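You operate a simulated robot arm through the tools that you are given. There is no shell and no other tool. Be economical: measure what you need, move in short steps, check, and stop when the job is done.

The job below is to be done with a simulated robot arm. You get a single attempt, and the scene is never put back.

TASK
Grease the black bearing on the pump, then the red one; both go in the green tray.
Fine: the line stands, leave it so; three strokes of the pump each.

It is judged by the outcome, as a careful person would: the job done as asked, and still so three seconds after it is handed in. It fails if anything else is knocked over, pushed out of place, dropped, spilled or broken.

THE ROBOT
A 7-joint arm with a two-finger parallel gripper, fixed in place. Base frame: the origin is at the foot of the arm, x ahead of it, y to its left, z up. Readings come in m, degrees, newtons and seconds.
Its first joint turns from -66.0 to 66.0 degrees. Payload 2.4 kg.
Tool frame: the origin (TCP) lies between the finger pads and is the grasp point; the fingertips stand 0.03 m ahead of it; z points along the fingers, y is the line along which they close. Largest opening 0.094 m; finger width 0.028, thickness 0.01; the body of the gripper, 0.05 by 0.096 m, starts 0.055 m behind the TCP.
Orientation is told as [roll, pitch, yaw] about the base's x, y, z axes, in that order, counted from this pose: with the fingers straight down and closing along the base's y, the tool's x points along the base's -x, its y along +y and its z along -z.

THE INTERFACE
- The arm moves only by the tool drive_tool. Its argument "deltas" is text: rows parted by semicolons, each of 7 numbers parted by spaces: the shift along the base's x, y, z in units of 40 mm (1.0 is 40 mm), then the turn, a rotation vector about the base's x, y, z in units of 6 degrees (1.0 is 6 degrees), then the opening in per cent of the stroke, from 0 (shut) to 100 (fully open). In form: tx ty tz ax ay az hand; .... A call has 1 to 12 rows; each row shifts and turns the commanded pose from where the row before left it. A call with a number of a shift or a turn outside -1 to 1 is refused whole. A row lasts 0.2 s, in which the tool goes at most 0.05 m and 8.6 degrees; a call with a longer step from one row to the next is refused whole, and so is a gripper value outside its range. A pose out of reach is approached as far as the arm can. The call stops where the force on the tool passes 90 N (or 10 N more than at its start, if that is more) or the arm is blocked; 0.2 s more then pass. The fingers move at their own pace (about 0.153 m/s each) and stop on an object; they squeeze with about 28 N. The grip force told is the motor's: it shows also when the fingers shut on nothing. Time passes only in rows, and 0.2 s behind the last, so rows that do not move let the fingers close. It gives the time, the measured TCP pose, the force on the tool (base axes), the opening and the grip force at its end, in the units of the frame above (readings bear some noise), and new pictures: "pictures" is both (left out), scene, wrist or none.
- Cameras (640 x 400 px; columns grow to the right, rows downward): "scene" is fixed at [0.0399, 0.4894, 1.453]; the picture's right is [-0.53, -0.85, 0.00], its down [-0.42, 0.27, -0.87] and it looks along [0.73, -0.46, -0.50] (base axes); focal length 312 px, centre (320, 200). "wrist" rides on the gripper at [0.076, 0.014, -0.103] in the tool frame; the picture's right is [-0.18, 0.98, 0.00], its down [-0.75, -0.14, -0.64] and it looks along [-0.63, -0.12, 0.77] (tool axes); focal length 243 px, centre (320, 200). There is no depth. A picture from a camera that has moved, and an enlarged one, comes with that camera's place and axes in the base frame and with its lens. The place of the scene camera against the robot may be out by one fixed shift of up to 0.025 m in any direction.
- close_up(camera, box): a new picture of the part [left, top, right, bottom] of that camera's present view, enlarged. It takes no simulated time.
- sign_off(): hands the job in; it is judged then, once.

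Go step by step. Nothing tells you positions but the pictures and the camera data: compare them with the known pose of the tool, close in by small moves and look again before you grip or let go. The budget is 120 turns and 200 pictures, counting those below and the enlarged ones. Unless the task says otherwise, let go and move clear before handing in, and close with one line.

The tools are called after "Emit:" as a command line: name --argument value ..., lists and objects as JSON in quotes. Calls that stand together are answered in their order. drive_tool: Moves the arm, as the interface text tells. Its arguments: {"type":"object","properties":{"deltas":{"type":"string"},"pictures":{"type":"string","enum":["both","scene","wrist","none"]}},"required":["deltas"]} The other tools are called the same way: close_up (camera, box) takes an enlarged picture of a part of a camera's view; sign_off () hands the job in.

At the start:

```text
time_s: 0.0
tool_pos: [0.3886, 0.1356, 1.3045]
tool_rot: [-0.1, 0.1, 0.0]
force: [-0.1, 0.2, 0.0]
grip_width: 0.0941
finger_force: 0.1
```

scene: 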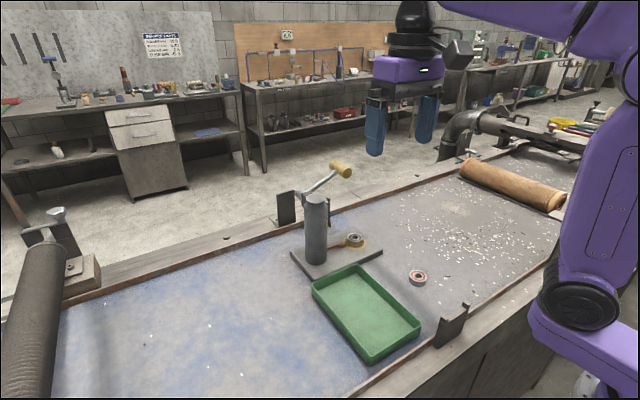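
wrist: 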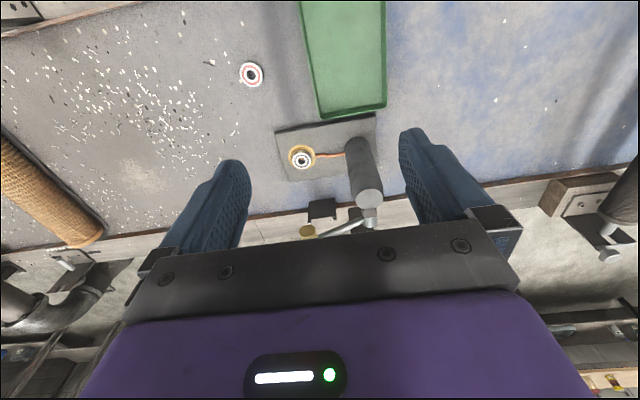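

I see a standing conveyor with a grease pump (lever with a wooden knob), a bearing on the pump's cup, a red bearing on the belt and a green tray. I'll enlarge these first.

Emit:
close_up --camera "scene" --box '[240, 140, 480, 380]'

Emit:
close_up --camera "wrist" --box '[220, 40, 420, 260]'

Emit:
close_up --camera "scene" --box '[260, 150, 400, 290]'

```text
1.67 times, centred on (360, 260) of scene
camera zoom: at [0.0399, 0.4894, 1.453], right [-0.53, -0.85, 0.0], down [-0.42, 0.27, -0.87], along [0.73, -0.46, -0.5], focal length 521 px, centre (253, 100)
```

zoom: 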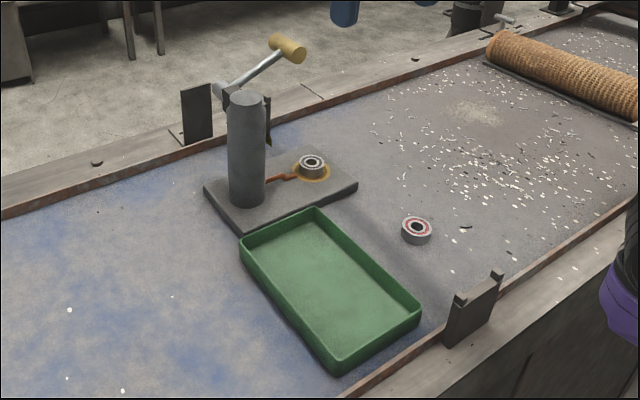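

```text
1.82 times, centred on (320, 150) of wrist
camera zoom: at [0.3134, 0.1513, 1.4064], right [0.18, 0.98, 0.0], down [0.75, -0.14, 0.64], along [0.63, -0.12, -0.77], focal length 441 px, centre (320, 291)
```

zoom: 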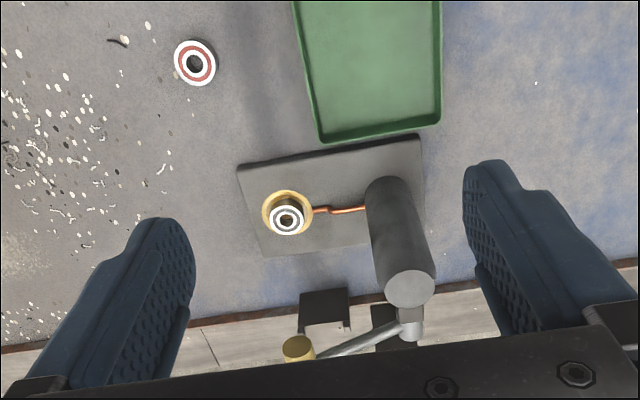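

```text
2.86 times, centred on (330, 220) of scene
camera zoom: at [0.0399, 0.4894, 1.453], right [-0.53, -0.85, 0.0], down [-0.42, 0.27, -0.87], along [0.73, -0.46, -0.5], focal length 893 px, centre (291, 143)
```

zoom: 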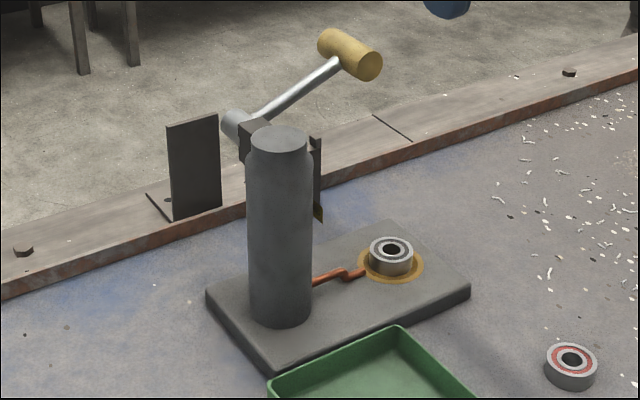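

The two cameras disagree if the surface is at z = 0.722. They cross nearer 0.95, so I'll go down a little and measure the height from the parallax.

Emit:
drive_tool --deltas "-0.5 0 -0.5 0 0 0 100;-0.5 0 -0.5 0 0 0 100;-0.5 0 -0.5 0 0 0 100;0 0 0 0 0 0 100"

```text
time_s: 1.0
tool_pos: [0.328, 0.1361, 1.2427]
tool_rot: [0.0, 0.0, -0.1]
force: [-0.2, 0.6, 0.3]
grip_width: 0.094
finger_force: 0.1
camera wrist: at [0.2529, 0.152, 1.3456], right [0.19, 0.98, 0.0], down [0.75, -0.14, 0.64], along [0.63, -0.12, -0.77], focal length 243 px, centre (320, 200)
```

scene: 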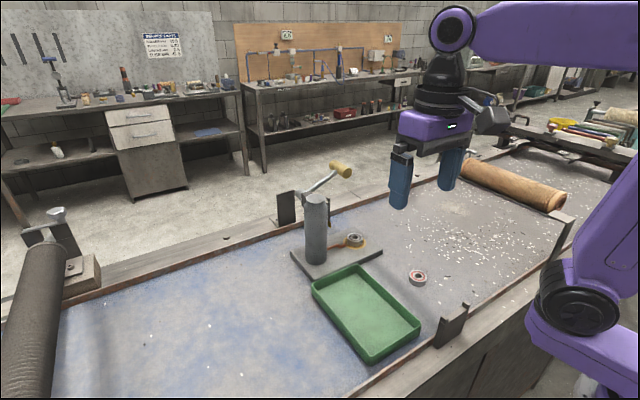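
wrist: 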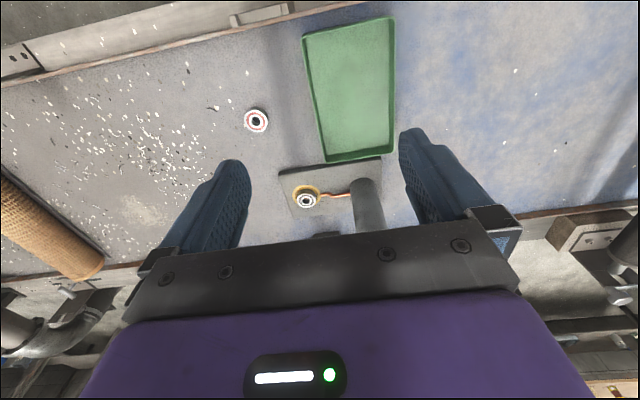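

By parallax the belt is really at about z ≈ 0.92. The red bearing is near (0.395, 0.01), the black one near (0.567, 0.06, 0.955), and the lever knob near (0.596, 0.078, 1.138). I'll look more closely at the lever and the uprights on the rails.

Emit:
close_up --camera "scene" --box '[270, 150, 370, 215]'

Emit:
close_up --camera "scene" --box '[400, 200, 600, 360]'

Emit:
close_up --camera "wrist" --box '[230, 0, 410, 240]'

```text
6.15 times, centred on (320, 182) of scene
camera zoom: at [0.0399, 0.4894, 1.453], right [-0.53, -0.85, 0.0], down [-0.42, 0.27, -0.87], along [0.73, -0.46, -0.5], focal length 1923 px, centre (320, 308)
```

zoom: 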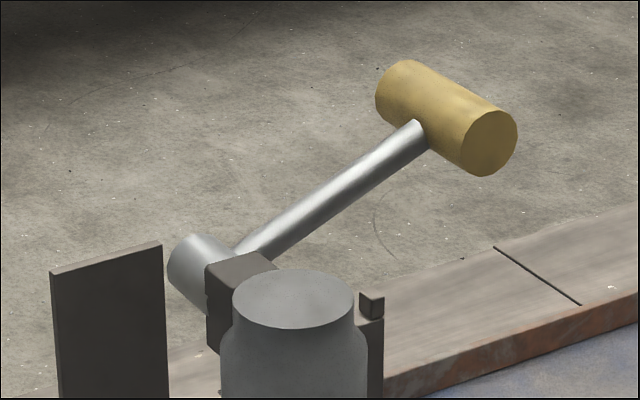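

```text
2.50 times, centred on (500, 280) of scene
camera zoom: at [0.0399, 0.4894, 1.453], right [-0.53, -0.85, 0.0], down [-0.42, 0.27, -0.87], along [0.73, -0.46, -0.5], focal length 781 px, centre (-130, 0)
```

zoom: 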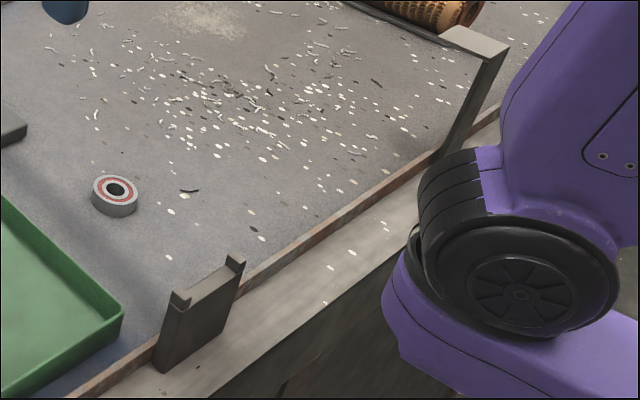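

```text
1.67 times, centred on (320, 120) of wrist
camera zoom: at [0.2529, 0.152, 1.3456], right [0.19, 0.98, 0.0], down [0.75, -0.14, 0.64], along [0.63, -0.12, -0.77], focal length 404 px, centre (320, 333)
```

zoom: 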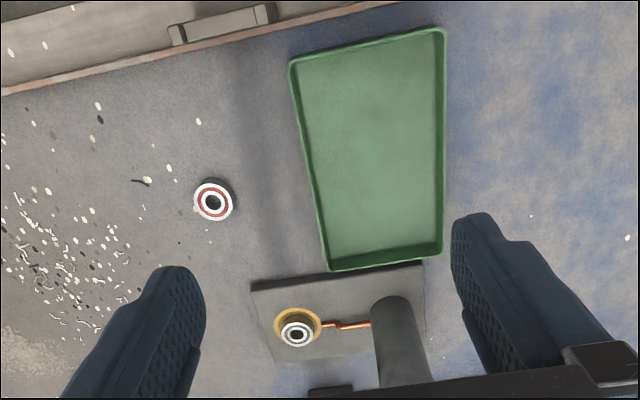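

The lever is a hinged handle with a round wooden crossbar, and the bearing is already on the seat. I'll shut the fingers and move above the knob.

Emit:
drive_tool --deltas "0.8 -0.18 0.1 0 0 0 0;0.8 -0.18 0.1 0 0 0 0;0.8 -0.18 0 0 0 0 0;0.8 -0.18 0 0 0 0 0;0.8 -0.18 0 0 0 0 0;0.8 -0.18 0 0 0 0 0;0.8 -0.18 0 0 0 0 0;0.8 -0.18 0 0 0 0 0;0.3 0 0 0 0 0 0;0 0 0 0 0 0 0"

```text
time_s: 3.2
tool_pos: [0.5812, 0.0787, 1.2501]
tool_rot: [0.0, 0.0, 0.0]
force: [-0.4, -0.7, 0.0]
grip_width: 0.0
finger_force: 28.0
out of reach, approached as far as the arm can: row 8, 9
camera wrist: at [0.5064, 0.0928, 1.3531], right [0.18, 0.98, 0.0], down [0.75, -0.14, 0.64], along [0.63, -0.12, -0.77], focal length 243 px, centre (320, 200)
```

scene: 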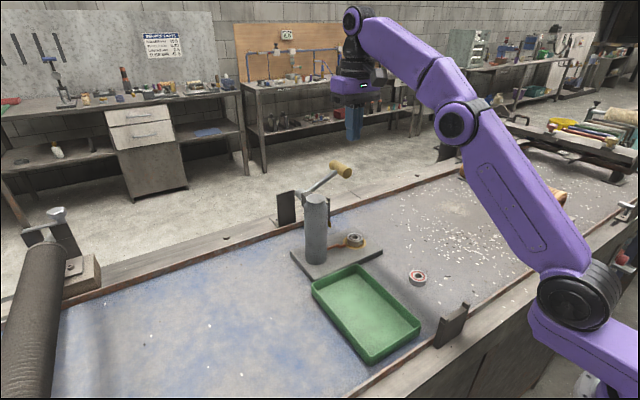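
wrist: 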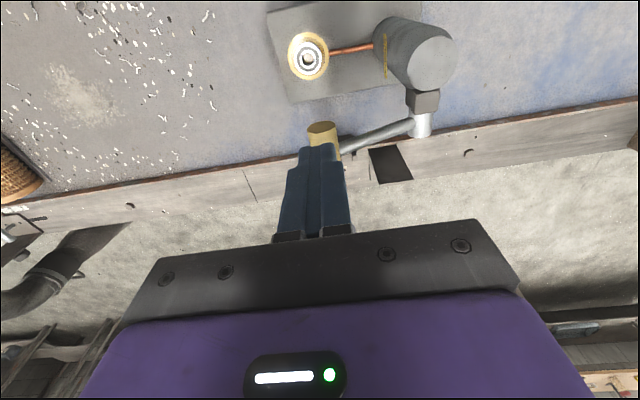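

The arm runs out of reach at this height. The knob's near end is at about (0.600, 0.078, 1.132) and it extends away from the base. I'll tilt the fingers forward a little and lower towards it.

Emit:
drive_tool --deltas "0 0 0 0 -1 0 0;0 0 0 0 -1 0 0;0 0 0 0 -1 0 0;0.3 0 -0.2 0 -1 0 0;0.3 0 -0.3 0 0 0 0;0 0 0 0 0 0 0"

```text
time_s: 4.6
tool_pos: [0.6061, 0.0764, 1.2324]
tool_rot: [0.0, -24.0, -0.1]
force: [-0.7, 0.2, -0.1]
grip_width: 0.0
finger_force: 28.4
camera wrist: at [0.4954, 0.0917, 1.2948], right [0.17, 0.98, 0.08], down [0.43, -0.14, 0.89], along [0.89, -0.12, -0.44], focal length 243 px, centre (320, 200)
```

scene: 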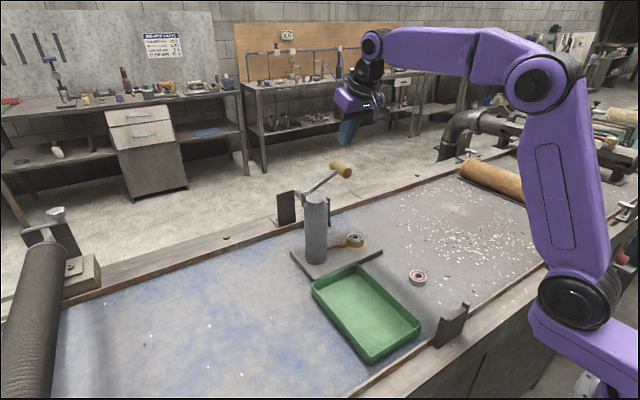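
wrist: 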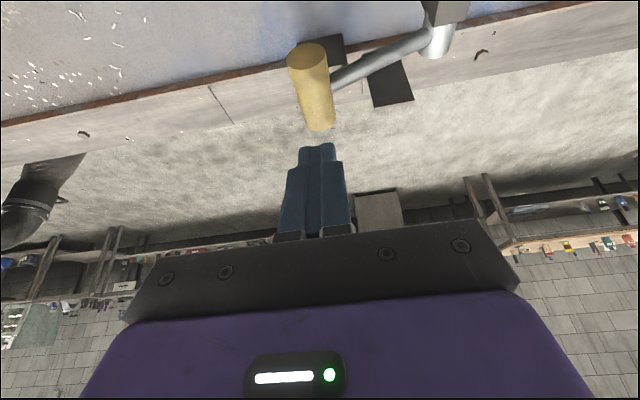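

The knob runs from x ≈ 0.60 to 0.665 at y ≈ 0.076, and the fingertips are above its near half. I'll come down onto it slowly.

Emit:
drive_tool --deltas "0.25 0 -0.5 0 0 0 0;0 0 -0.5 0 0 0 0;0 0 -0.3 0 0 0 0;0 0 -0.3 0 0 0 0;0 0 -0.3 0 0 0 0;0 0 0 0 0 0 0"

```text
time_s: 6.0
tool_pos: [0.6171, 0.0755, 1.1549]
tool_rot: [0.0, -24.2, -0.1]
force: [0.4, -2.4, 2.0]
grip_width: 0.0002
finger_force: 28.2
camera wrist: at [0.5063, 0.092, 1.2164], right [0.17, 0.98, 0.08], down [0.43, -0.14, 0.89], along [0.89, -0.12, -0.44], focal length 243 px, centre (320, 200)
```

scene: 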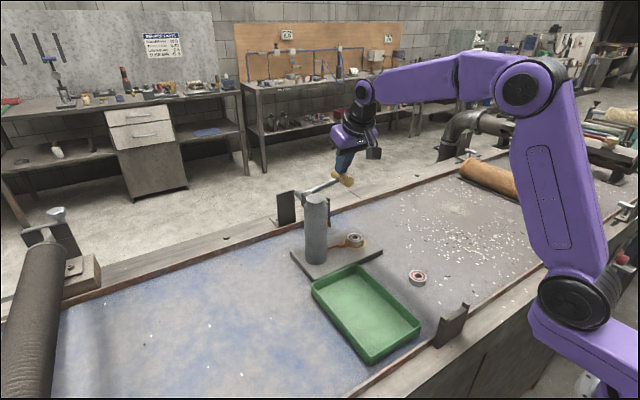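
wrist: 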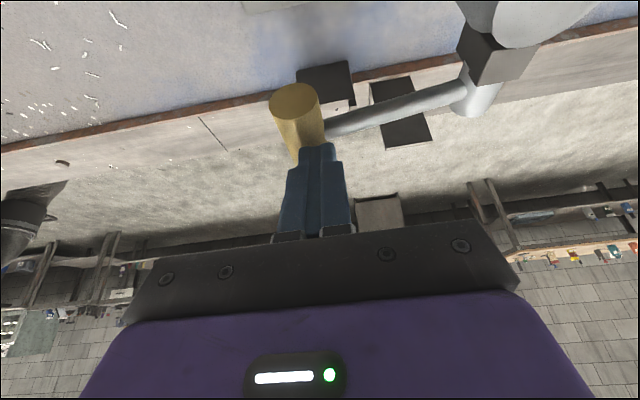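

I have contact, the lever is moving down and the force is only about 2 N. I'll keep going to find the bottom stop.

Emit:
drive_tool --deltas "0 -0.06 -0.3 0 0 0 0;0 -0.06 -0.3 0 0 0 0;0 0 -0.3 0 0 0 0;0 0 -0.3 0 0 0 0;0 0 0 0 0 0 0"

```text
time_s: 7.2
tool_pos: [0.617, 0.0727, 1.1081]
tool_rot: [0.0, -24.1, 0.0]
force: [0.4, 1.3, 4.5]
grip_width: 0.0
finger_force: 28.7
camera wrist: at [0.5072, 0.0883, 1.17], right [0.17, 0.98, 0.08], down [0.43, -0.14, 0.89], along [0.89, -0.12, -0.44], focal length 243 px, centre (320, 200)
```

scene: 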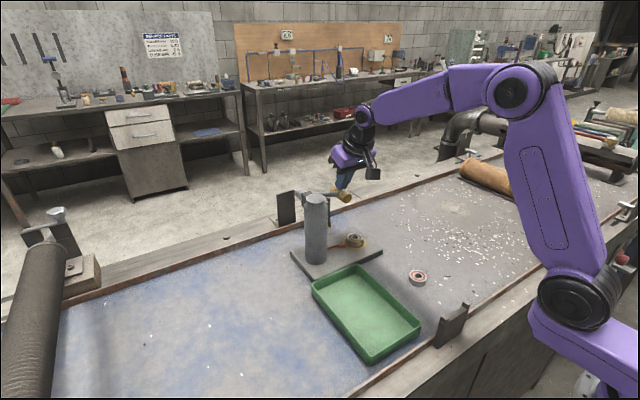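
wrist: 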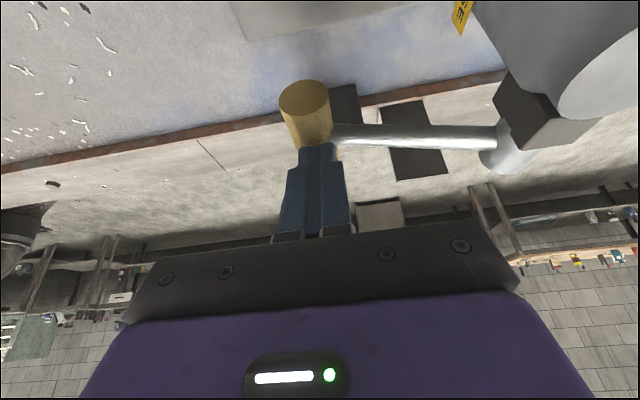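

The lever is still moving freely, so I'll continue down.

Emit:
drive_tool --deltas "0 0 -0.3 0 0 0 0;0 0 -0.3 0 0 0 0;0 0.03 -0.3 0 0 0 0;0 0.03 -0.3 0 0 0 0;0 0 0 0 0 0 0"

```text
time_s: 7.9
tool_pos: [0.6276, 0.0738, 1.1001]
tool_rot: [0.4, -27.1, -0.1]
force: [1.6, -0.1, 11.5]
grip_width: 0.0002
finger_force: 27.5
stopped in row 3: the force on the tool passed its limit (the readings are from after the stop); the commanded pose is now the measured one
camera wrist: at [0.5121, 0.0884, 1.1572], right [0.16, 0.98, 0.09], down [0.38, -0.15, 0.91], along [0.91, -0.11, -0.4], focal length 243 px, centre (320, 200)
```

scene: 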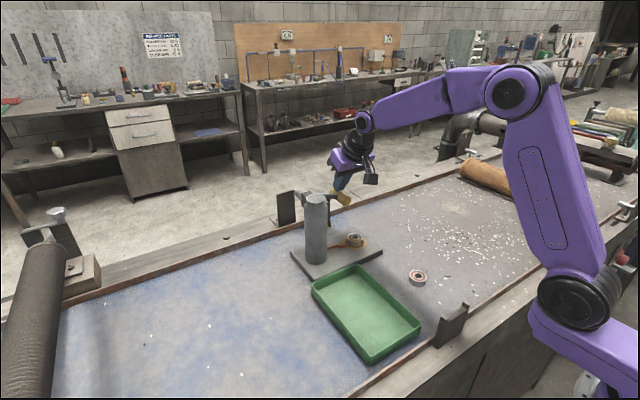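
wrist: 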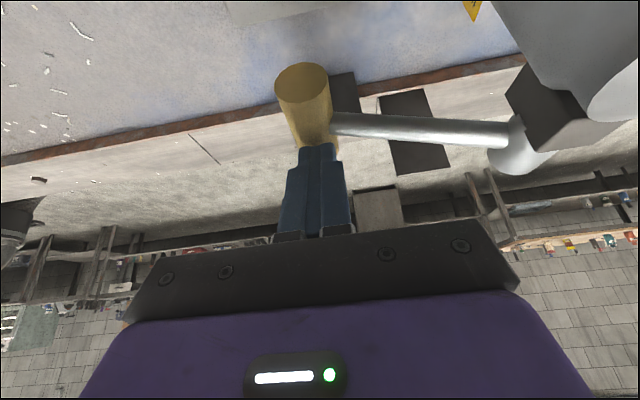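

That is the bottom stop. I'll rise to the start height and see whether the lever springs back.

Emit:
drive_tool --deltas "-0.1 0 0.5 0 0.3 0 0;-0.1 0 0.5 0 0.2 0 0;0 0 0.5 0 0 0 0;0 0 0.5 0 0 0 0;0 0 0 0 0 0 0"

Emit:
close_up --camera "scene" --box '[260, 150, 400, 290]'

```text
time_s: 9.1
tool_pos: [0.616, 0.0727, 1.1802]
tool_rot: [0.2, -23.6, -0.2]
force: [-0.3, 0.4, 0.4]
grip_width: 0.0001
finger_force: 28.0
camera wrist: at [0.5066, 0.0879, 1.243], right [0.17, 0.98, 0.08], down [0.43, -0.15, 0.89], along [0.89, -0.12, -0.45], focal length 243 px, centre (320, 200)
```

scene: 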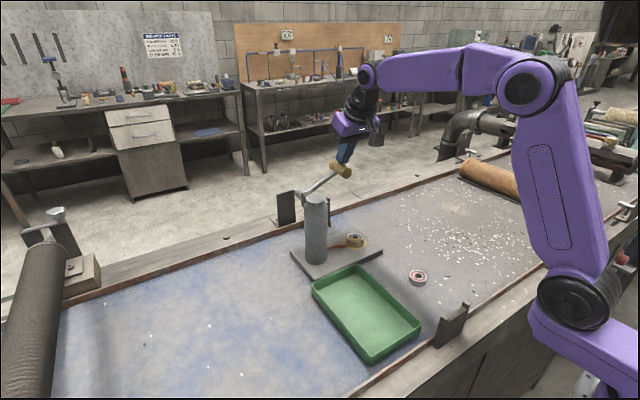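
wrist: 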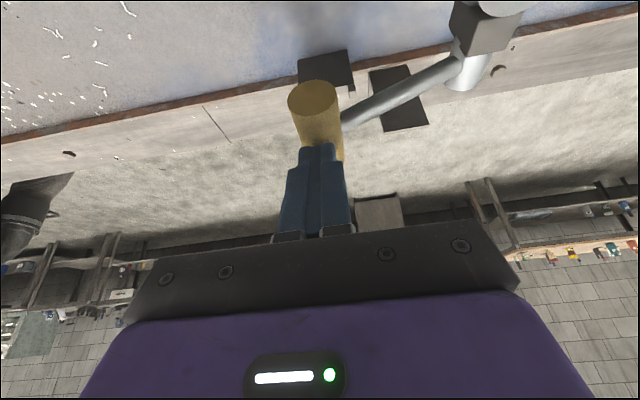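

```text
2.86 times, centred on (330, 220) of scene
camera zoom: at [0.0398, 0.4894, 1.453], right [-0.53, -0.85, 0.0], down [-0.42, 0.27, -0.87], along [0.73, -0.46, -0.5], focal length 893 px, centre (291, 143)
```

zoom: 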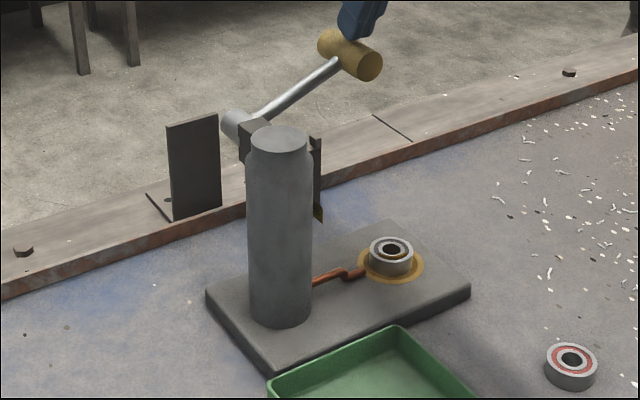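

The lever springs fully back, so that was stroke 1 of 3. For stroke 2 I'll press to the stop and come back up, then clear the knob slightly.

Emit:
drive_tool --deltas "0 0 0.2 0 0 0 0;0 0 -0.5 0 0 0 0;0 0 -0.5 0 0 0 0;0 0 -0.5 0 0 0 0;0 0 -0.5 0 0 0 0;0 0 -0.3 0 0 0 0;0 0 -0.3 0 0 0 0;0 0 -0.3 0 0 0 0;0 0 0 0 0 0 0" --pictures "wrist"

```text
time_s: 10.8
tool_pos: [0.6227, 0.0734, 1.1011]
tool_rot: [0.9, -26.5, -0.4]
force: [-5.0, -1.2, 15.4]
grip_width: 0.0
finger_force: 28.5
stopped in row 8: the force on the tool passed its limit (the readings are from after the stop); the commanded pose is now the measured one
camera wrist: at [0.5097, 0.0881, 1.1584], right [0.16, 0.98, 0.1], down [0.39, -0.15, 0.91], along [0.91, -0.11, -0.41], focal length 243 px, centre (320, 200)
```

wrist: 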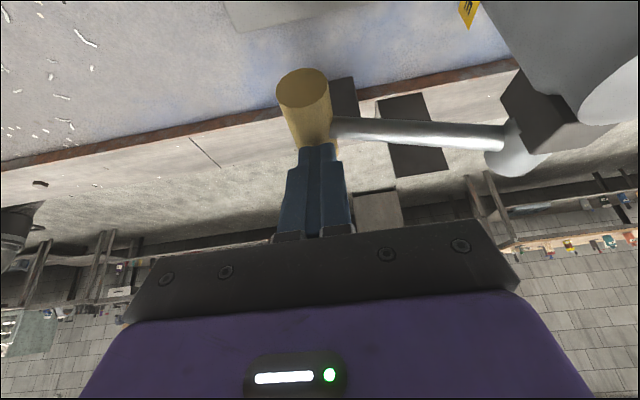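

The lever hit the same stop for stroke 2. I'll rise and check that it returns.

Emit:
drive_tool --deltas "-0.08 0 0.5 -0.1 0.3 0 0;-0.08 0 0.5 0 0.15 0 0;0 0 0.5 0 0 0 0;0 0 0.6 0 0 0 0;0 0 0 0 0 0 0" --pictures "wrist"

Emit:
close_up --camera "scene" --box '[260, 150, 400, 290]'

```text
time_s: 11.9
tool_pos: [0.6165, 0.0737, 1.181]
tool_rot: [0.1, -23.3, 0.0]
force: [0.1, 0.2, 0.0]
grip_width: 0.0
finger_force: 28.2
camera wrist: at [0.507, 0.0884, 1.2447], right [0.17, 0.98, 0.07], down [0.44, -0.14, 0.89], along [0.88, -0.12, -0.45], focal length 243 px, centre (320, 200)
```

wrist: 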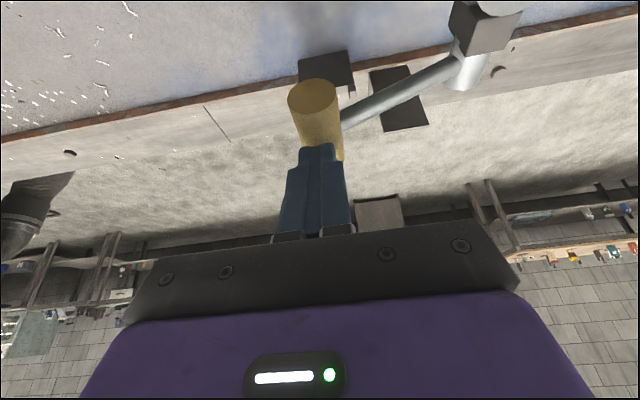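

```text
2.86 times, centred on (330, 220) of scene
camera zoom: at [0.0399, 0.4894, 1.453], right [-0.53, -0.85, 0.0], down [-0.42, 0.27, -0.87], along [0.73, -0.46, -0.5], focal length 893 px, centre (291, 143)
```

zoom: 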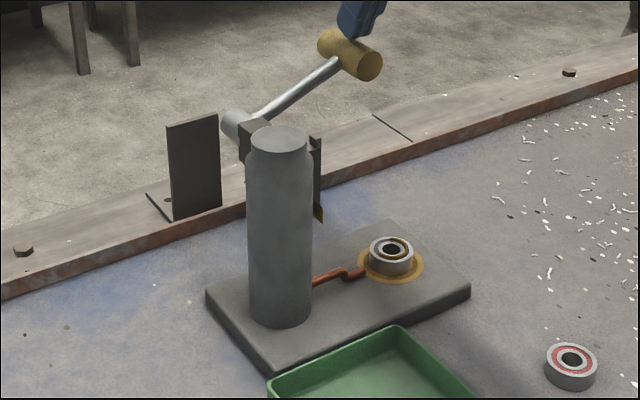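

The grease ring in the bearing grows with each stroke, so both counted. Now stroke 3.

Emit:
drive_tool --deltas "0 0 0.1 0 0 0 0;0 0 -0.5 0 0 0 0;0 0 -0.5 0 0 0 0;0 0 -0.5 0 0 0 0;0 0 -0.5 0 0 0 0;0 0 -0.3 0 0 0 0;0 0 -0.3 0 0 0 0;0 0 -0.3 0 0 0 0;0 0 0 0 0 0 0" --pictures "none"

Emit:
drive_tool --deltas "-0.08 0 0.5 -0.1 0.3 0 0;-0.08 0 0.5 0 0.15 0 0;0 0 0.5 0 0 0 0;0 0 0.7 0 0 0 0;0 0 0.6 0 0 0 0;0 0 0 0 0 0 0" --pictures "wrist"

Emit:
close_up --camera "scene" --box '[260, 150, 400, 290]'

```text
time_s: 13.6
tool_pos: [0.6241, 0.0781, 1.1005]
tool_rot: [0.6, -26.4, 0.0]
force: [-4.2, 0.2, 14.9]
grip_width: 0.0001
finger_force: 28.0
stopped in row 8: the force on the tool passed its limit (the readings are from after the stop); the commanded pose is now the measured one
```

```text
time_s: 15.0
tool_pos: [0.6149, 0.0744, 1.21]
tool_rot: [0.0, -23.2, 0.3]
force: [0.4, 0.1, -0.1]
grip_width: 0.0
finger_force: 28.1
camera wrist: at [0.5058, 0.0894, 1.2737], right [0.17, 0.98, 0.07], down [0.44, -0.14, 0.89], along [0.88, -0.12, -0.46], focal length 243 px, centre (320, 200)
```

wrist: 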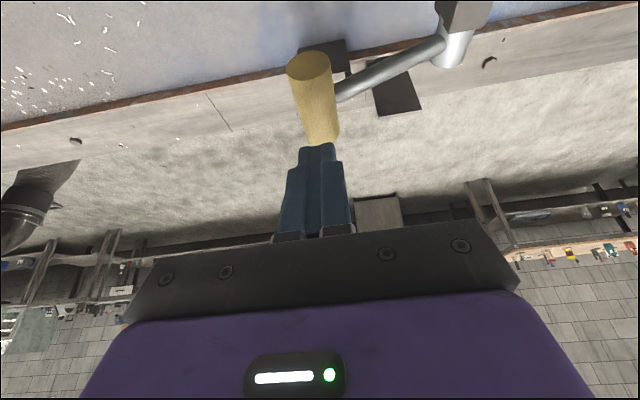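

```text
2.86 times, centred on (330, 220) of scene
camera zoom: at [0.0399, 0.4894, 1.453], right [-0.53, -0.85, 0.0], down [-0.42, 0.27, -0.87], along [0.73, -0.46, -0.5], focal length 893 px, centre (291, 143)
```

zoom: 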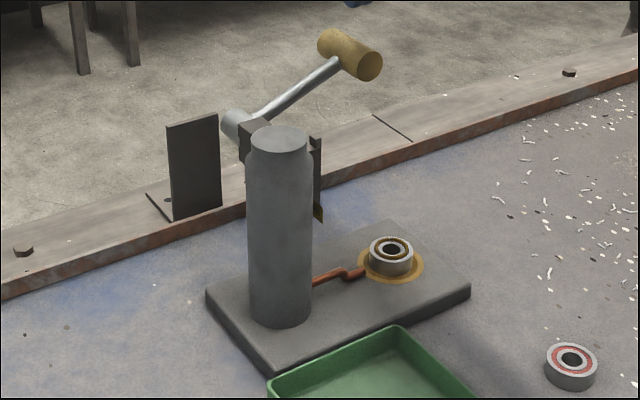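

The ring is now full, so the black bearing has had its three strokes. I'll back off, level the tool, open the hand and look at the seat from closer.

Emit:
drive_tool --deltas "-0.8 0 0.2 0 0 0 0;-0.9 0 0 0 0.9 0 0;-0.9 0 0 0 0.9 0 20;-0.9 -0.1 -0.5 0 0.9 0 60;-0.9 -0.2 -0.9 0 0.9 0 100;0 0 -0.9 0 0.27 0 100;0 0 -0.7 0 0 0 100;0 0 0 0 0 0 100"

Emit:
close_up --camera "wrist" --box '[230, 110, 410, 240]'

```text
refused: row 5 steps farther than a row can; nothing moved
```

```text
3.08 times, centred on (320, 175) of wrist
camera zoom: at [0.5058, 0.0894, 1.2737], right [0.17, 0.98, 0.07], down [0.44, -0.14, 0.89], along [0.88, -0.12, -0.46], focal length 746 px, centre (320, 277)
```

zoom: 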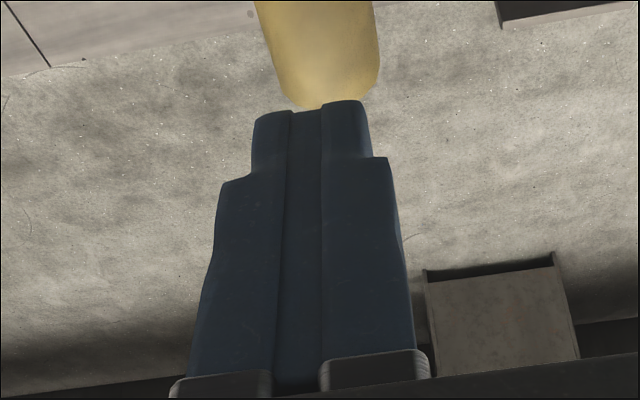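

That call was refused because one row was too long. I'll split it up.

Emit:
drive_tool --deltas "-0.8 0 0.2 0 0 0 0;-0.9 0 0 0 0.9 0 0;-0.9 0 0 0 0.9 0 20;-0.9 -0.1 -0.4 0 0.9 0 60;-0.8 -0.2 -0.6 0 0.9 0 100;-0.1 0 -0.8 0 0.27 0 100;0 0 -0.8 0 0 0 100;0 0 -0.4 0 0 0 100;0 0 0 0 0 0 100"

Emit:
close_up --camera "wrist" --box '[230, 110, 410, 240]'

```text
time_s: 17.0
tool_pos: [0.4398, 0.0658, 1.0971]
tool_rot: [0.0, 0.0, 0.2]
force: [-0.3, -0.1, 0.2]
grip_width: 0.0939
finger_force: 0.1
camera wrist: at [0.3637, 0.081, 1.1996], right [0.18, 0.98, 0.0], down [0.75, -0.14, 0.64], along [0.63, -0.12, -0.77], focal length 243 px, centre (320, 200)
```

scene: 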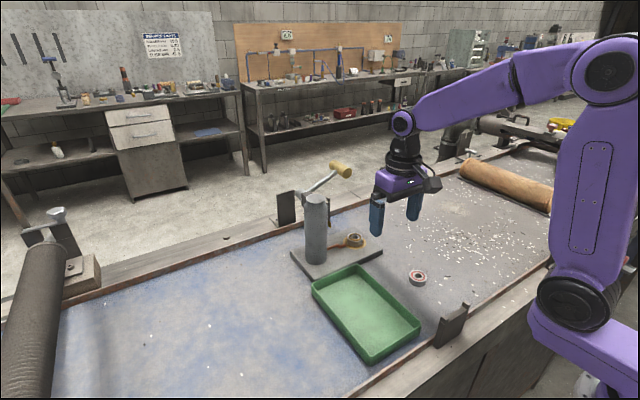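
wrist: 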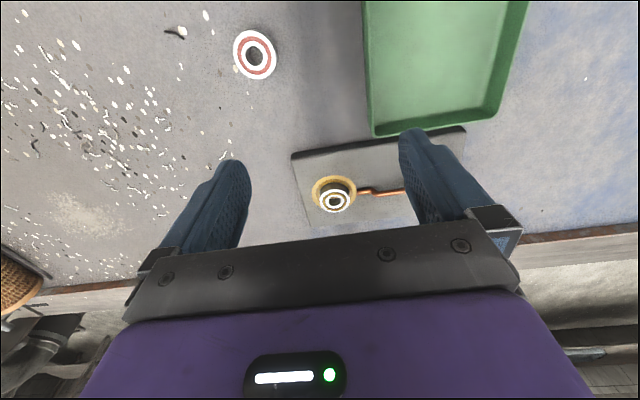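

```text
3.08 times, centred on (320, 175) of wrist
camera zoom: at [0.3637, 0.081, 1.1996], right [0.18, 0.98, 0.0], down [0.75, -0.14, 0.64], along [0.63, -0.12, -0.77], focal length 746 px, centre (320, 277)
```

zoom: 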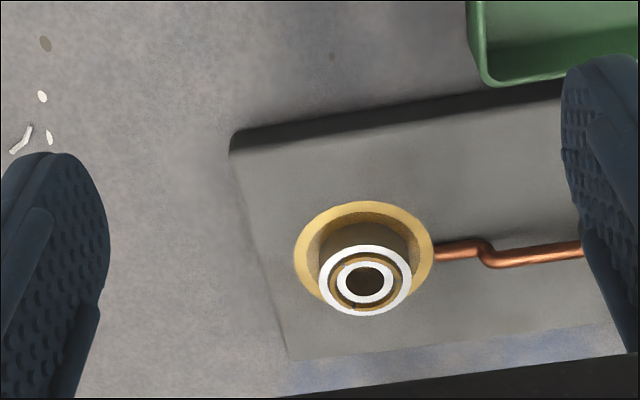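

The bearing is about 39 mm across and 17 mm high, at (0.571, 0.062) with its top at z ≈ 0.953. A copper pipe comes in from +y, so I'll yaw 40° to clear the pipe. I'll also tilt 20° so the body leans away from the knob and post.

Emit:
drive_tool --deltas "0 0 0 0 0 1 80;0 0 0 0 0 1 65;0 0 0 0 0 1 60;0 0 0 0 0 1 60;0 0 0 0 0 1 60;0 0 0 0 0 1 60;0.2 -0.1 0 0 0 0.667 60;0.2 -0.1 -0.2 0.643 -0.766 0 60;0.2 -0.1 -0.2 0.643 -0.766 0 60;0.2 -0.1 -0.2 0.643 -0.766 0 60;0.2 -0.1 -0.2 0.214 -0.255 0 60;0 0 0 0 0 0 60"

```text
time_s: 19.6
tool_pos: [0.4805, 0.0469, 1.0647]
tool_rot: [-0.2, -20.1, 40.3]
force: [0.9, -0.5, -0.6]
grip_width: 0.0566
finger_force: 0.1
camera wrist: at [0.3906, -0.0115, 1.1345], right [-0.5, 0.86, 0.06], down [0.46, 0.21, 0.86], along [0.73, 0.46, -0.5], focal length 243 px, centre (320, 200)
```

scene: 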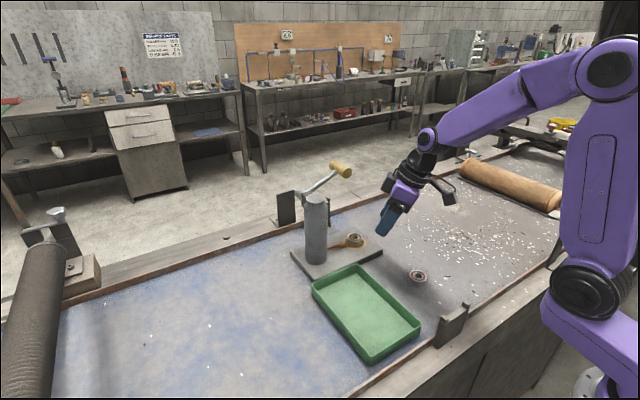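
wrist: 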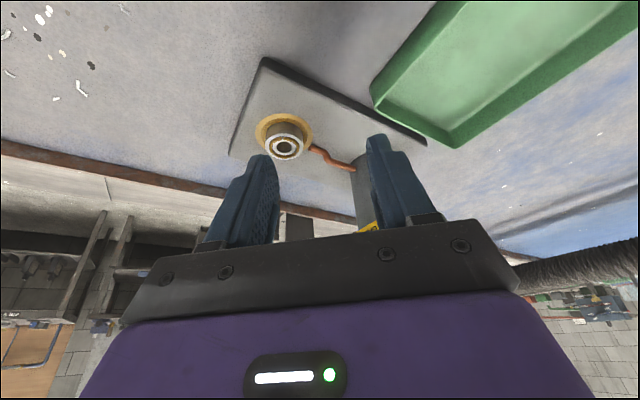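

The bearing is confirmed at about (0.573, 0.063). I'll move to the pre-grasp point.

Emit:
drive_tool --deltas "0.6 -0.02 -0.35 0 0 0 60;0.6 -0.02 -0.35 0 0 0 60;0.59 -0.03 -0.3 0 0 0 60;0 0 0 0 0 0 60"

Emit:
close_up --camera "wrist" --box '[220, 100, 420, 225]'

Emit:
close_up --camera "scene" --box '[270, 140, 430, 270]'

```text
time_s: 20.6
tool_pos: [0.5526, 0.0448, 1.0259]
tool_rot: [-0.1, -20.1, 40.3]
force: [-0.4, 0.0, -0.8]
grip_width: 0.0564
finger_force: 0.1
camera wrist: at [0.4626, -0.0125, 1.0962], right [-0.5, 0.86, 0.06], down [0.46, 0.21, 0.86], along [0.73, 0.46, -0.5], focal length 243 px, centre (320, 200)
```

scene: 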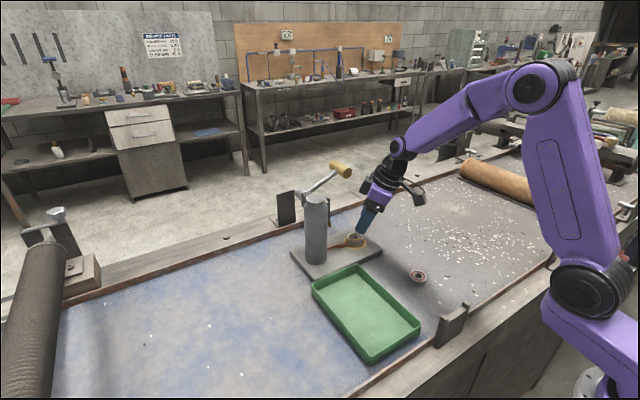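
wrist: 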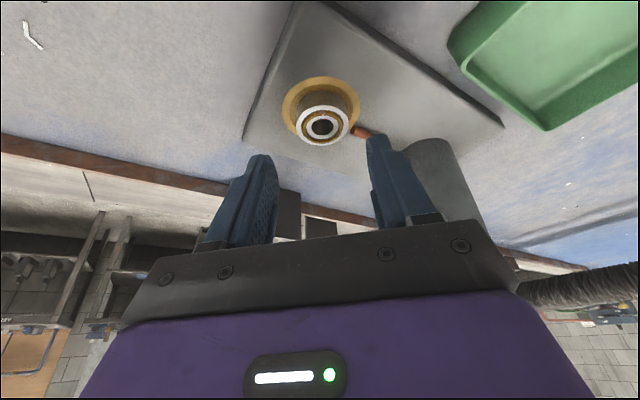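

```text
3.20 times, centred on (320, 162) of wrist
camera zoom: at [0.4626, -0.0125, 1.0962], right [-0.5, 0.86, 0.06], down [0.46, 0.21, 0.86], along [0.73, 0.46, -0.5], focal length 776 px, centre (320, 320)
```

zoom: 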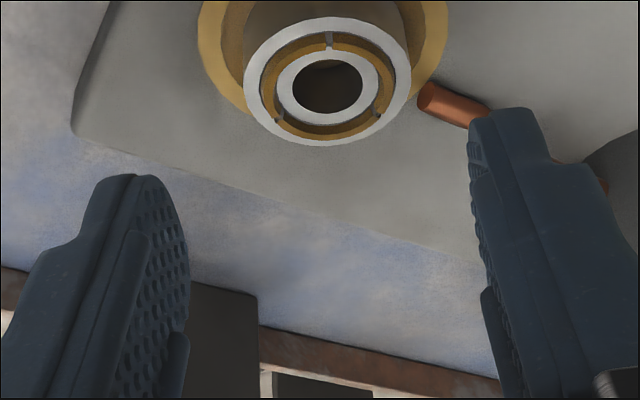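

```text
3.08 times, centred on (350, 205) of scene
camera zoom: at [0.0399, 0.4894, 1.453], right [-0.53, -0.85, 0.0], down [-0.42, 0.27, -0.87], along [0.73, -0.46, -0.5], focal length 962 px, centre (228, 185)
```

zoom: 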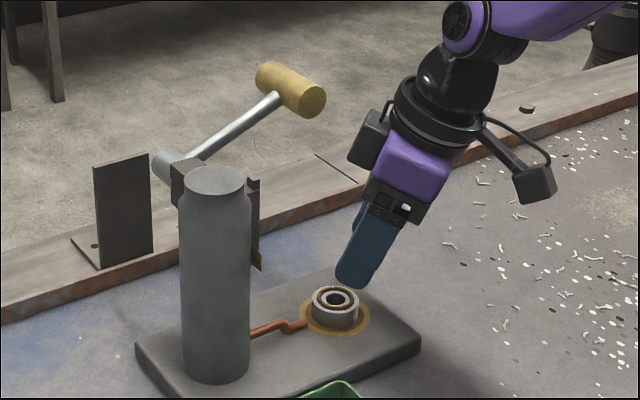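

Alignment is good. I'll descend along the tool axis to grasp height, keeping the tips just above the plate.

Emit:
drive_tool --deltas "0.11 0.11 -0.43 0 0 0 60;0.11 0.11 -0.43 0 0 0 60;0.11 0.1 -0.4 0 0 0 60;0 0 0 0 0 0 60"

Emit:
close_up --camera "wrist" --box '[220, 100, 420, 225]'

Emit:
close_up --camera "scene" --box '[310, 200, 410, 270]'

```text
time_s: 21.6
tool_pos: [0.5653, 0.057, 0.9761]
tool_rot: [-0.2, -20.1, 40.3]
force: [0.9, 0.5, -0.2]
grip_width: 0.0562
finger_force: 0.1
camera wrist: at [0.474, -0.0007, 1.0447], right [-0.5, 0.86, 0.06], down [0.46, 0.21, 0.86], along [0.73, 0.46, -0.5], focal length 243 px, centre (320, 200)
```

scene: 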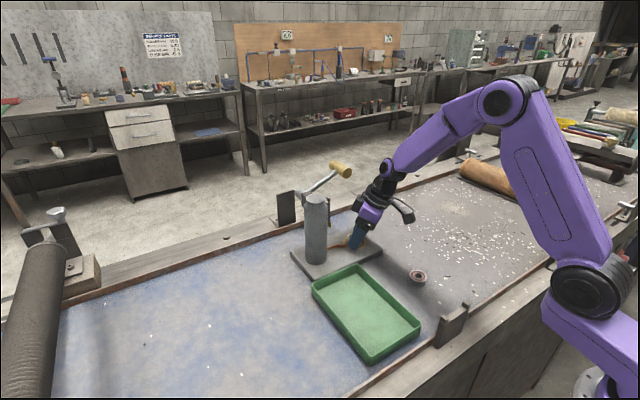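
wrist: 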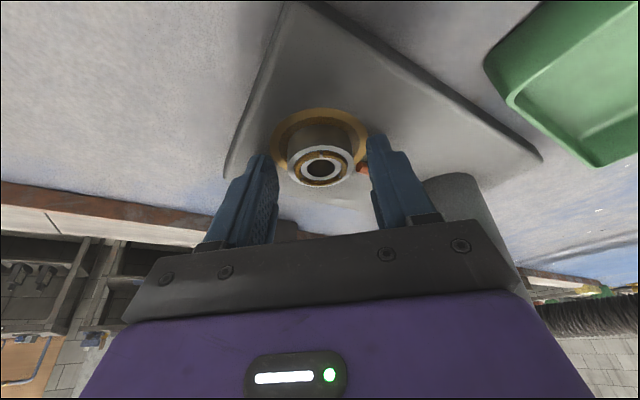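

```text
3.20 times, centred on (320, 162) of wrist
camera zoom: at [0.474, -0.0007, 1.0447], right [-0.5, 0.86, 0.06], down [0.46, 0.21, 0.86], along [0.73, 0.46, -0.5], focal length 776 px, centre (320, 320)
```

zoom: 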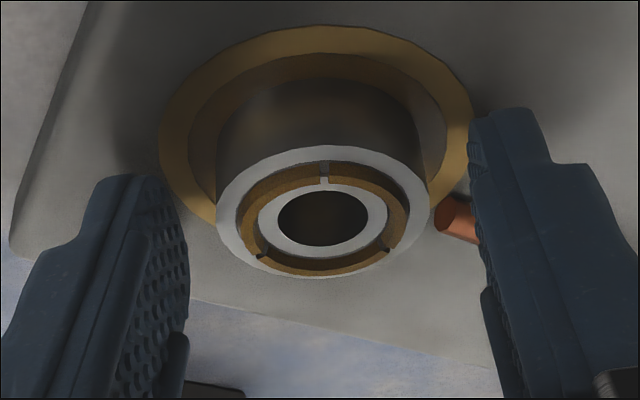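

```text
5.71 times, centred on (360, 235) of scene
camera zoom: at [0.0399, 0.4894, 1.453], right [-0.53, -0.85, 0.0], down [-0.42, 0.27, -0.87], along [0.73, -0.46, -0.5], focal length 1786 px, centre (91, 0)
```

zoom: 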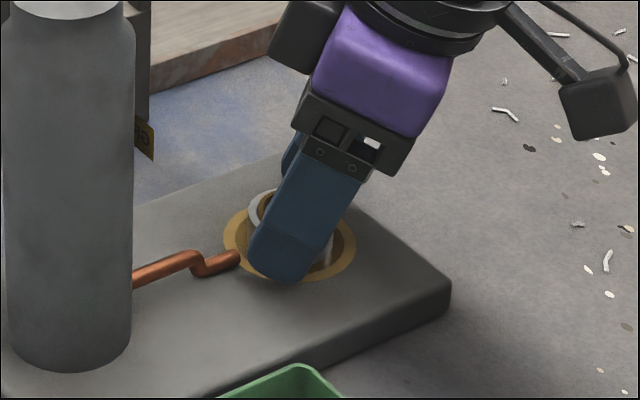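

The fingers straddle the bearing with room to spare. I'll lower 3 mm more and close.

Emit:
drive_tool --deltas "0.02 0.01 -0.08 0 0 0 60;0 0 0 0 0 0 45;0 0 0 0 0 0 30;0 0 0 0 0 0 30;0 0 0 0 0 0 30" --pictures "wrist"

Emit:
close_up --camera "wrist" --box '[220, 100, 420, 225]'

```text
time_s: 22.8
tool_pos: [0.5653, 0.0573, 0.9736]
tool_rot: [-0.2, -20.1, 40.4]
force: [-0.2, 6.0, 17.3]
grip_width: 0.0392
finger_force: 28.2
camera wrist: at [0.4751, 0.0005, 1.0427], right [-0.5, 0.86, 0.06], down [0.46, 0.21, 0.86], along [0.73, 0.46, -0.5], focal length 243 px, centre (320, 200)
```

wrist: 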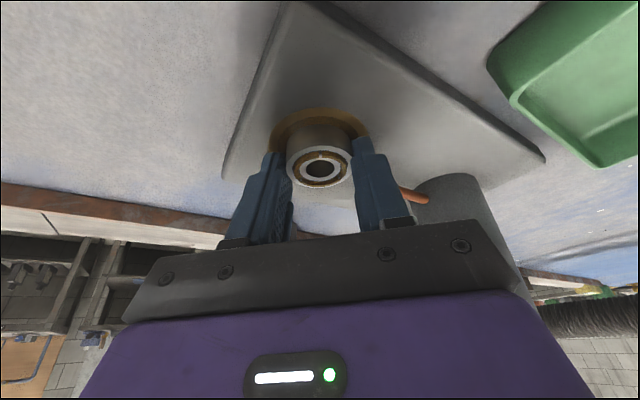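

```text
3.20 times, centred on (320, 162) of wrist
camera zoom: at [0.4751, 0.0005, 1.0427], right [-0.5, 0.86, 0.06], down [0.46, 0.21, 0.86], along [0.73, 0.46, -0.5], focal length 776 px, centre (320, 320)
```

zoom: 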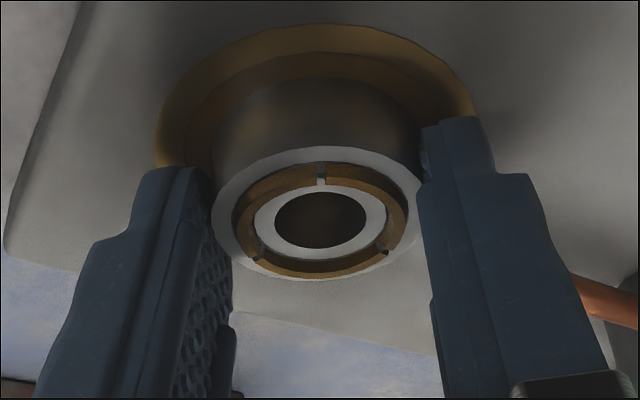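

I have the bearing at a grip width of 39.2 mm, with a light touch on the seat. I'll lift it straight up a little and look.

Emit:
drive_tool --deltas "0 0 0.1 0 0 0 30;0 0 0.2 0 0 0 30;0 0 0.4 0 0 0 30;0 0 0.3 0 0 0 30;0 0 0 0 0 0 30"

Emit:
close_up --camera "wrist" --box '[220, 100, 420, 225]'

Emit:
close_up --camera "scene" --box '[290, 180, 430, 270]'

```text
time_s: 24.0
tool_pos: [0.5649, 0.0564, 1.0112]
tool_rot: [-0.1, -20.1, 40.3]
force: [-0.3, 0.2, 0.5]
grip_width: 0.0283
finger_force: 0.2
camera wrist: at [0.4745, -0.0003, 1.082], right [-0.5, 0.86, 0.06], down [0.46, 0.21, 0.86], along [0.73, 0.46, -0.5], focal length 243 px, centre (320, 200)
```

scene: 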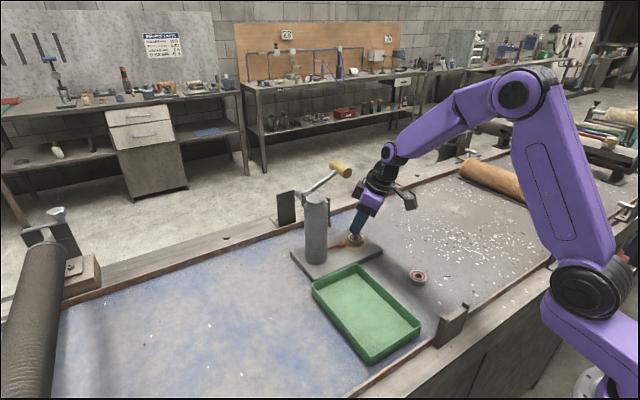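
wrist: 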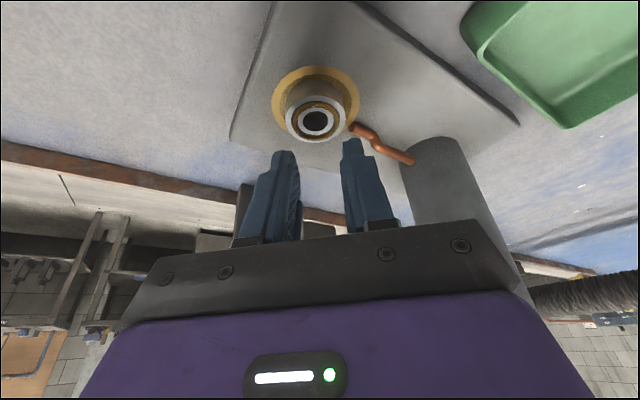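

```text
3.20 times, centred on (320, 162) of wrist
camera zoom: at [0.4745, -0.0003, 1.082], right [-0.5, 0.86, 0.06], down [0.46, 0.21, 0.86], along [0.73, 0.46, -0.5], focal length 776 px, centre (320, 320)
```

zoom: 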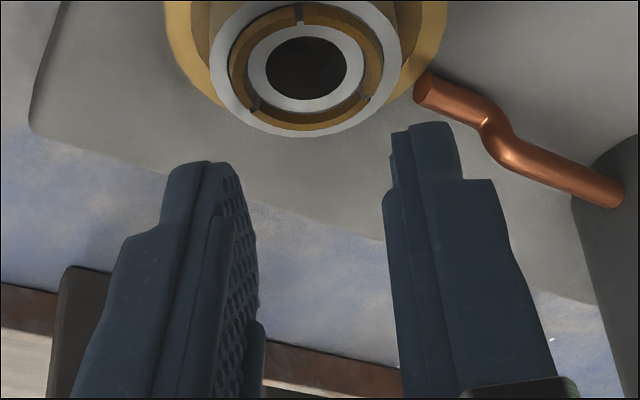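

```text
4.44 times, centred on (360, 225) of scene
camera zoom: at [0.0399, 0.4894, 1.453], right [-0.53, -0.85, 0.0], down [-0.42, 0.27, -0.87], along [0.73, -0.46, -0.5], focal length 1389 px, centre (142, 89)
```

zoom: 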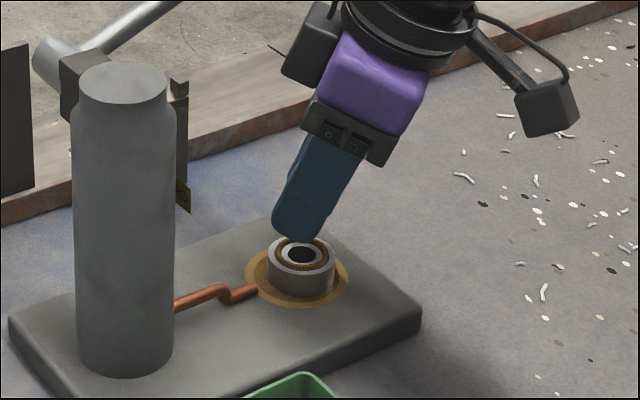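

It slipped out: the grip was only a few millimetres deep, and the bearing stayed in its seat. It is really about 24 mm tall, so I can go deeper. I'll reduce the tilt to 12°, reopen and check.

Emit:
drive_tool --deltas "0 0 0.1 0 0 0 60;0.1 0.1 0 -0.43 0.51 0 60;0.12 0.09 0 -0.43 0.51 0 60;0 0 -0.1 0 0 0 60;0 0 0 0 0 0 60"

Emit:
close_up --camera "wrist" --box '[220, 100, 420, 225]'

Emit:
close_up --camera "scene" --box '[290, 150, 430, 270]'

```text
time_s: 25.2
tool_pos: [0.5737, 0.0618, 1.0124]
tool_rot: [-0.1, -12.0, 40.4]
force: [-0.6, -0.3, -0.2]
grip_width: 0.0564
finger_force: 0.1
camera wrist: at [0.4922, 0.0125, 1.0965], right [-0.5, 0.87, 0.04], down [0.55, 0.28, 0.79], along [0.67, 0.41, -0.62], focal length 243 px, centre (320, 200)
```

scene: 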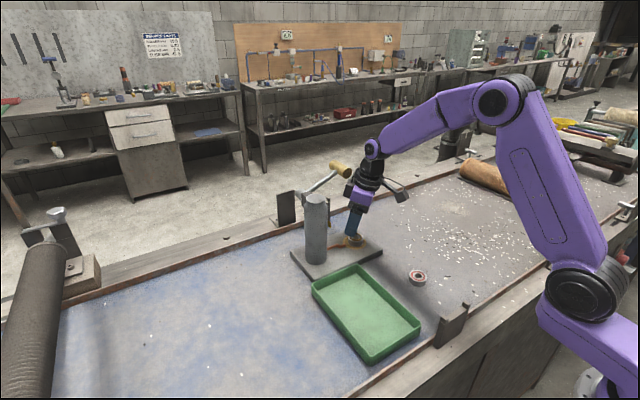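
wrist: 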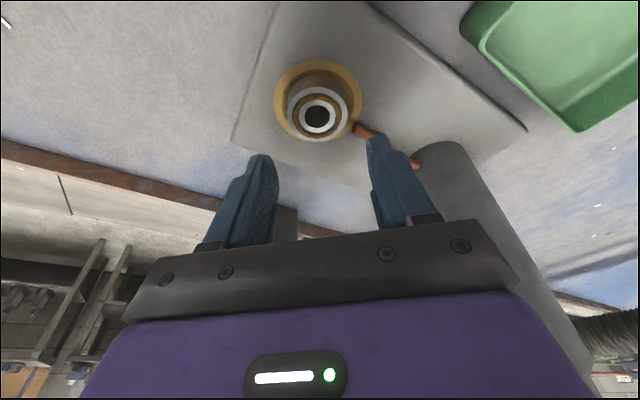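

```text
3.20 times, centred on (320, 162) of wrist
camera zoom: at [0.4922, 0.0125, 1.0965], right [-0.5, 0.87, 0.04], down [0.55, 0.28, 0.79], along [0.67, 0.41, -0.62], focal length 776 px, centre (320, 320)
```

zoom: 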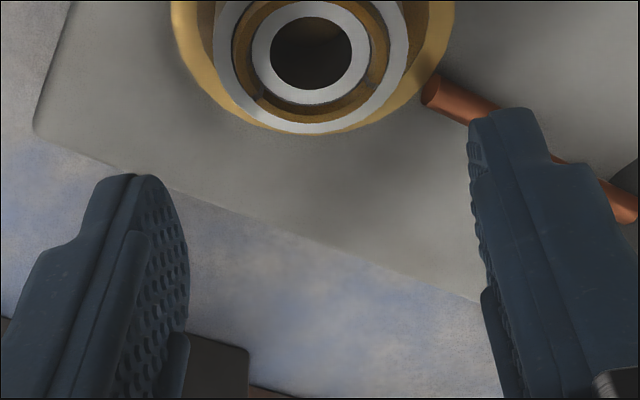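

```text
3.33 times, centred on (360, 210) of scene
camera zoom: at [0.0399, 0.4894, 1.453], right [-0.53, -0.85, 0.0], down [-0.42, 0.27, -0.87], along [0.73, -0.46, -0.5], focal length 1042 px, centre (187, 167)
```

zoom: 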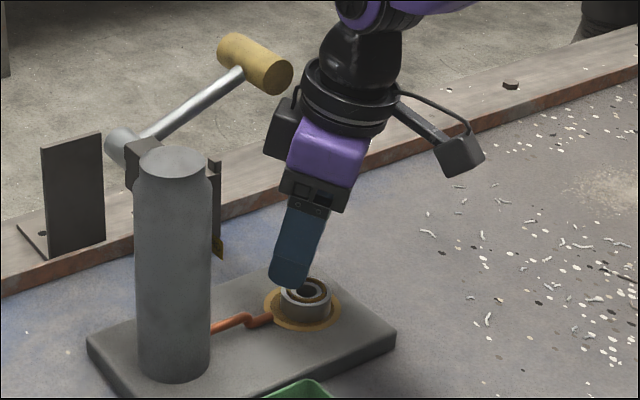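

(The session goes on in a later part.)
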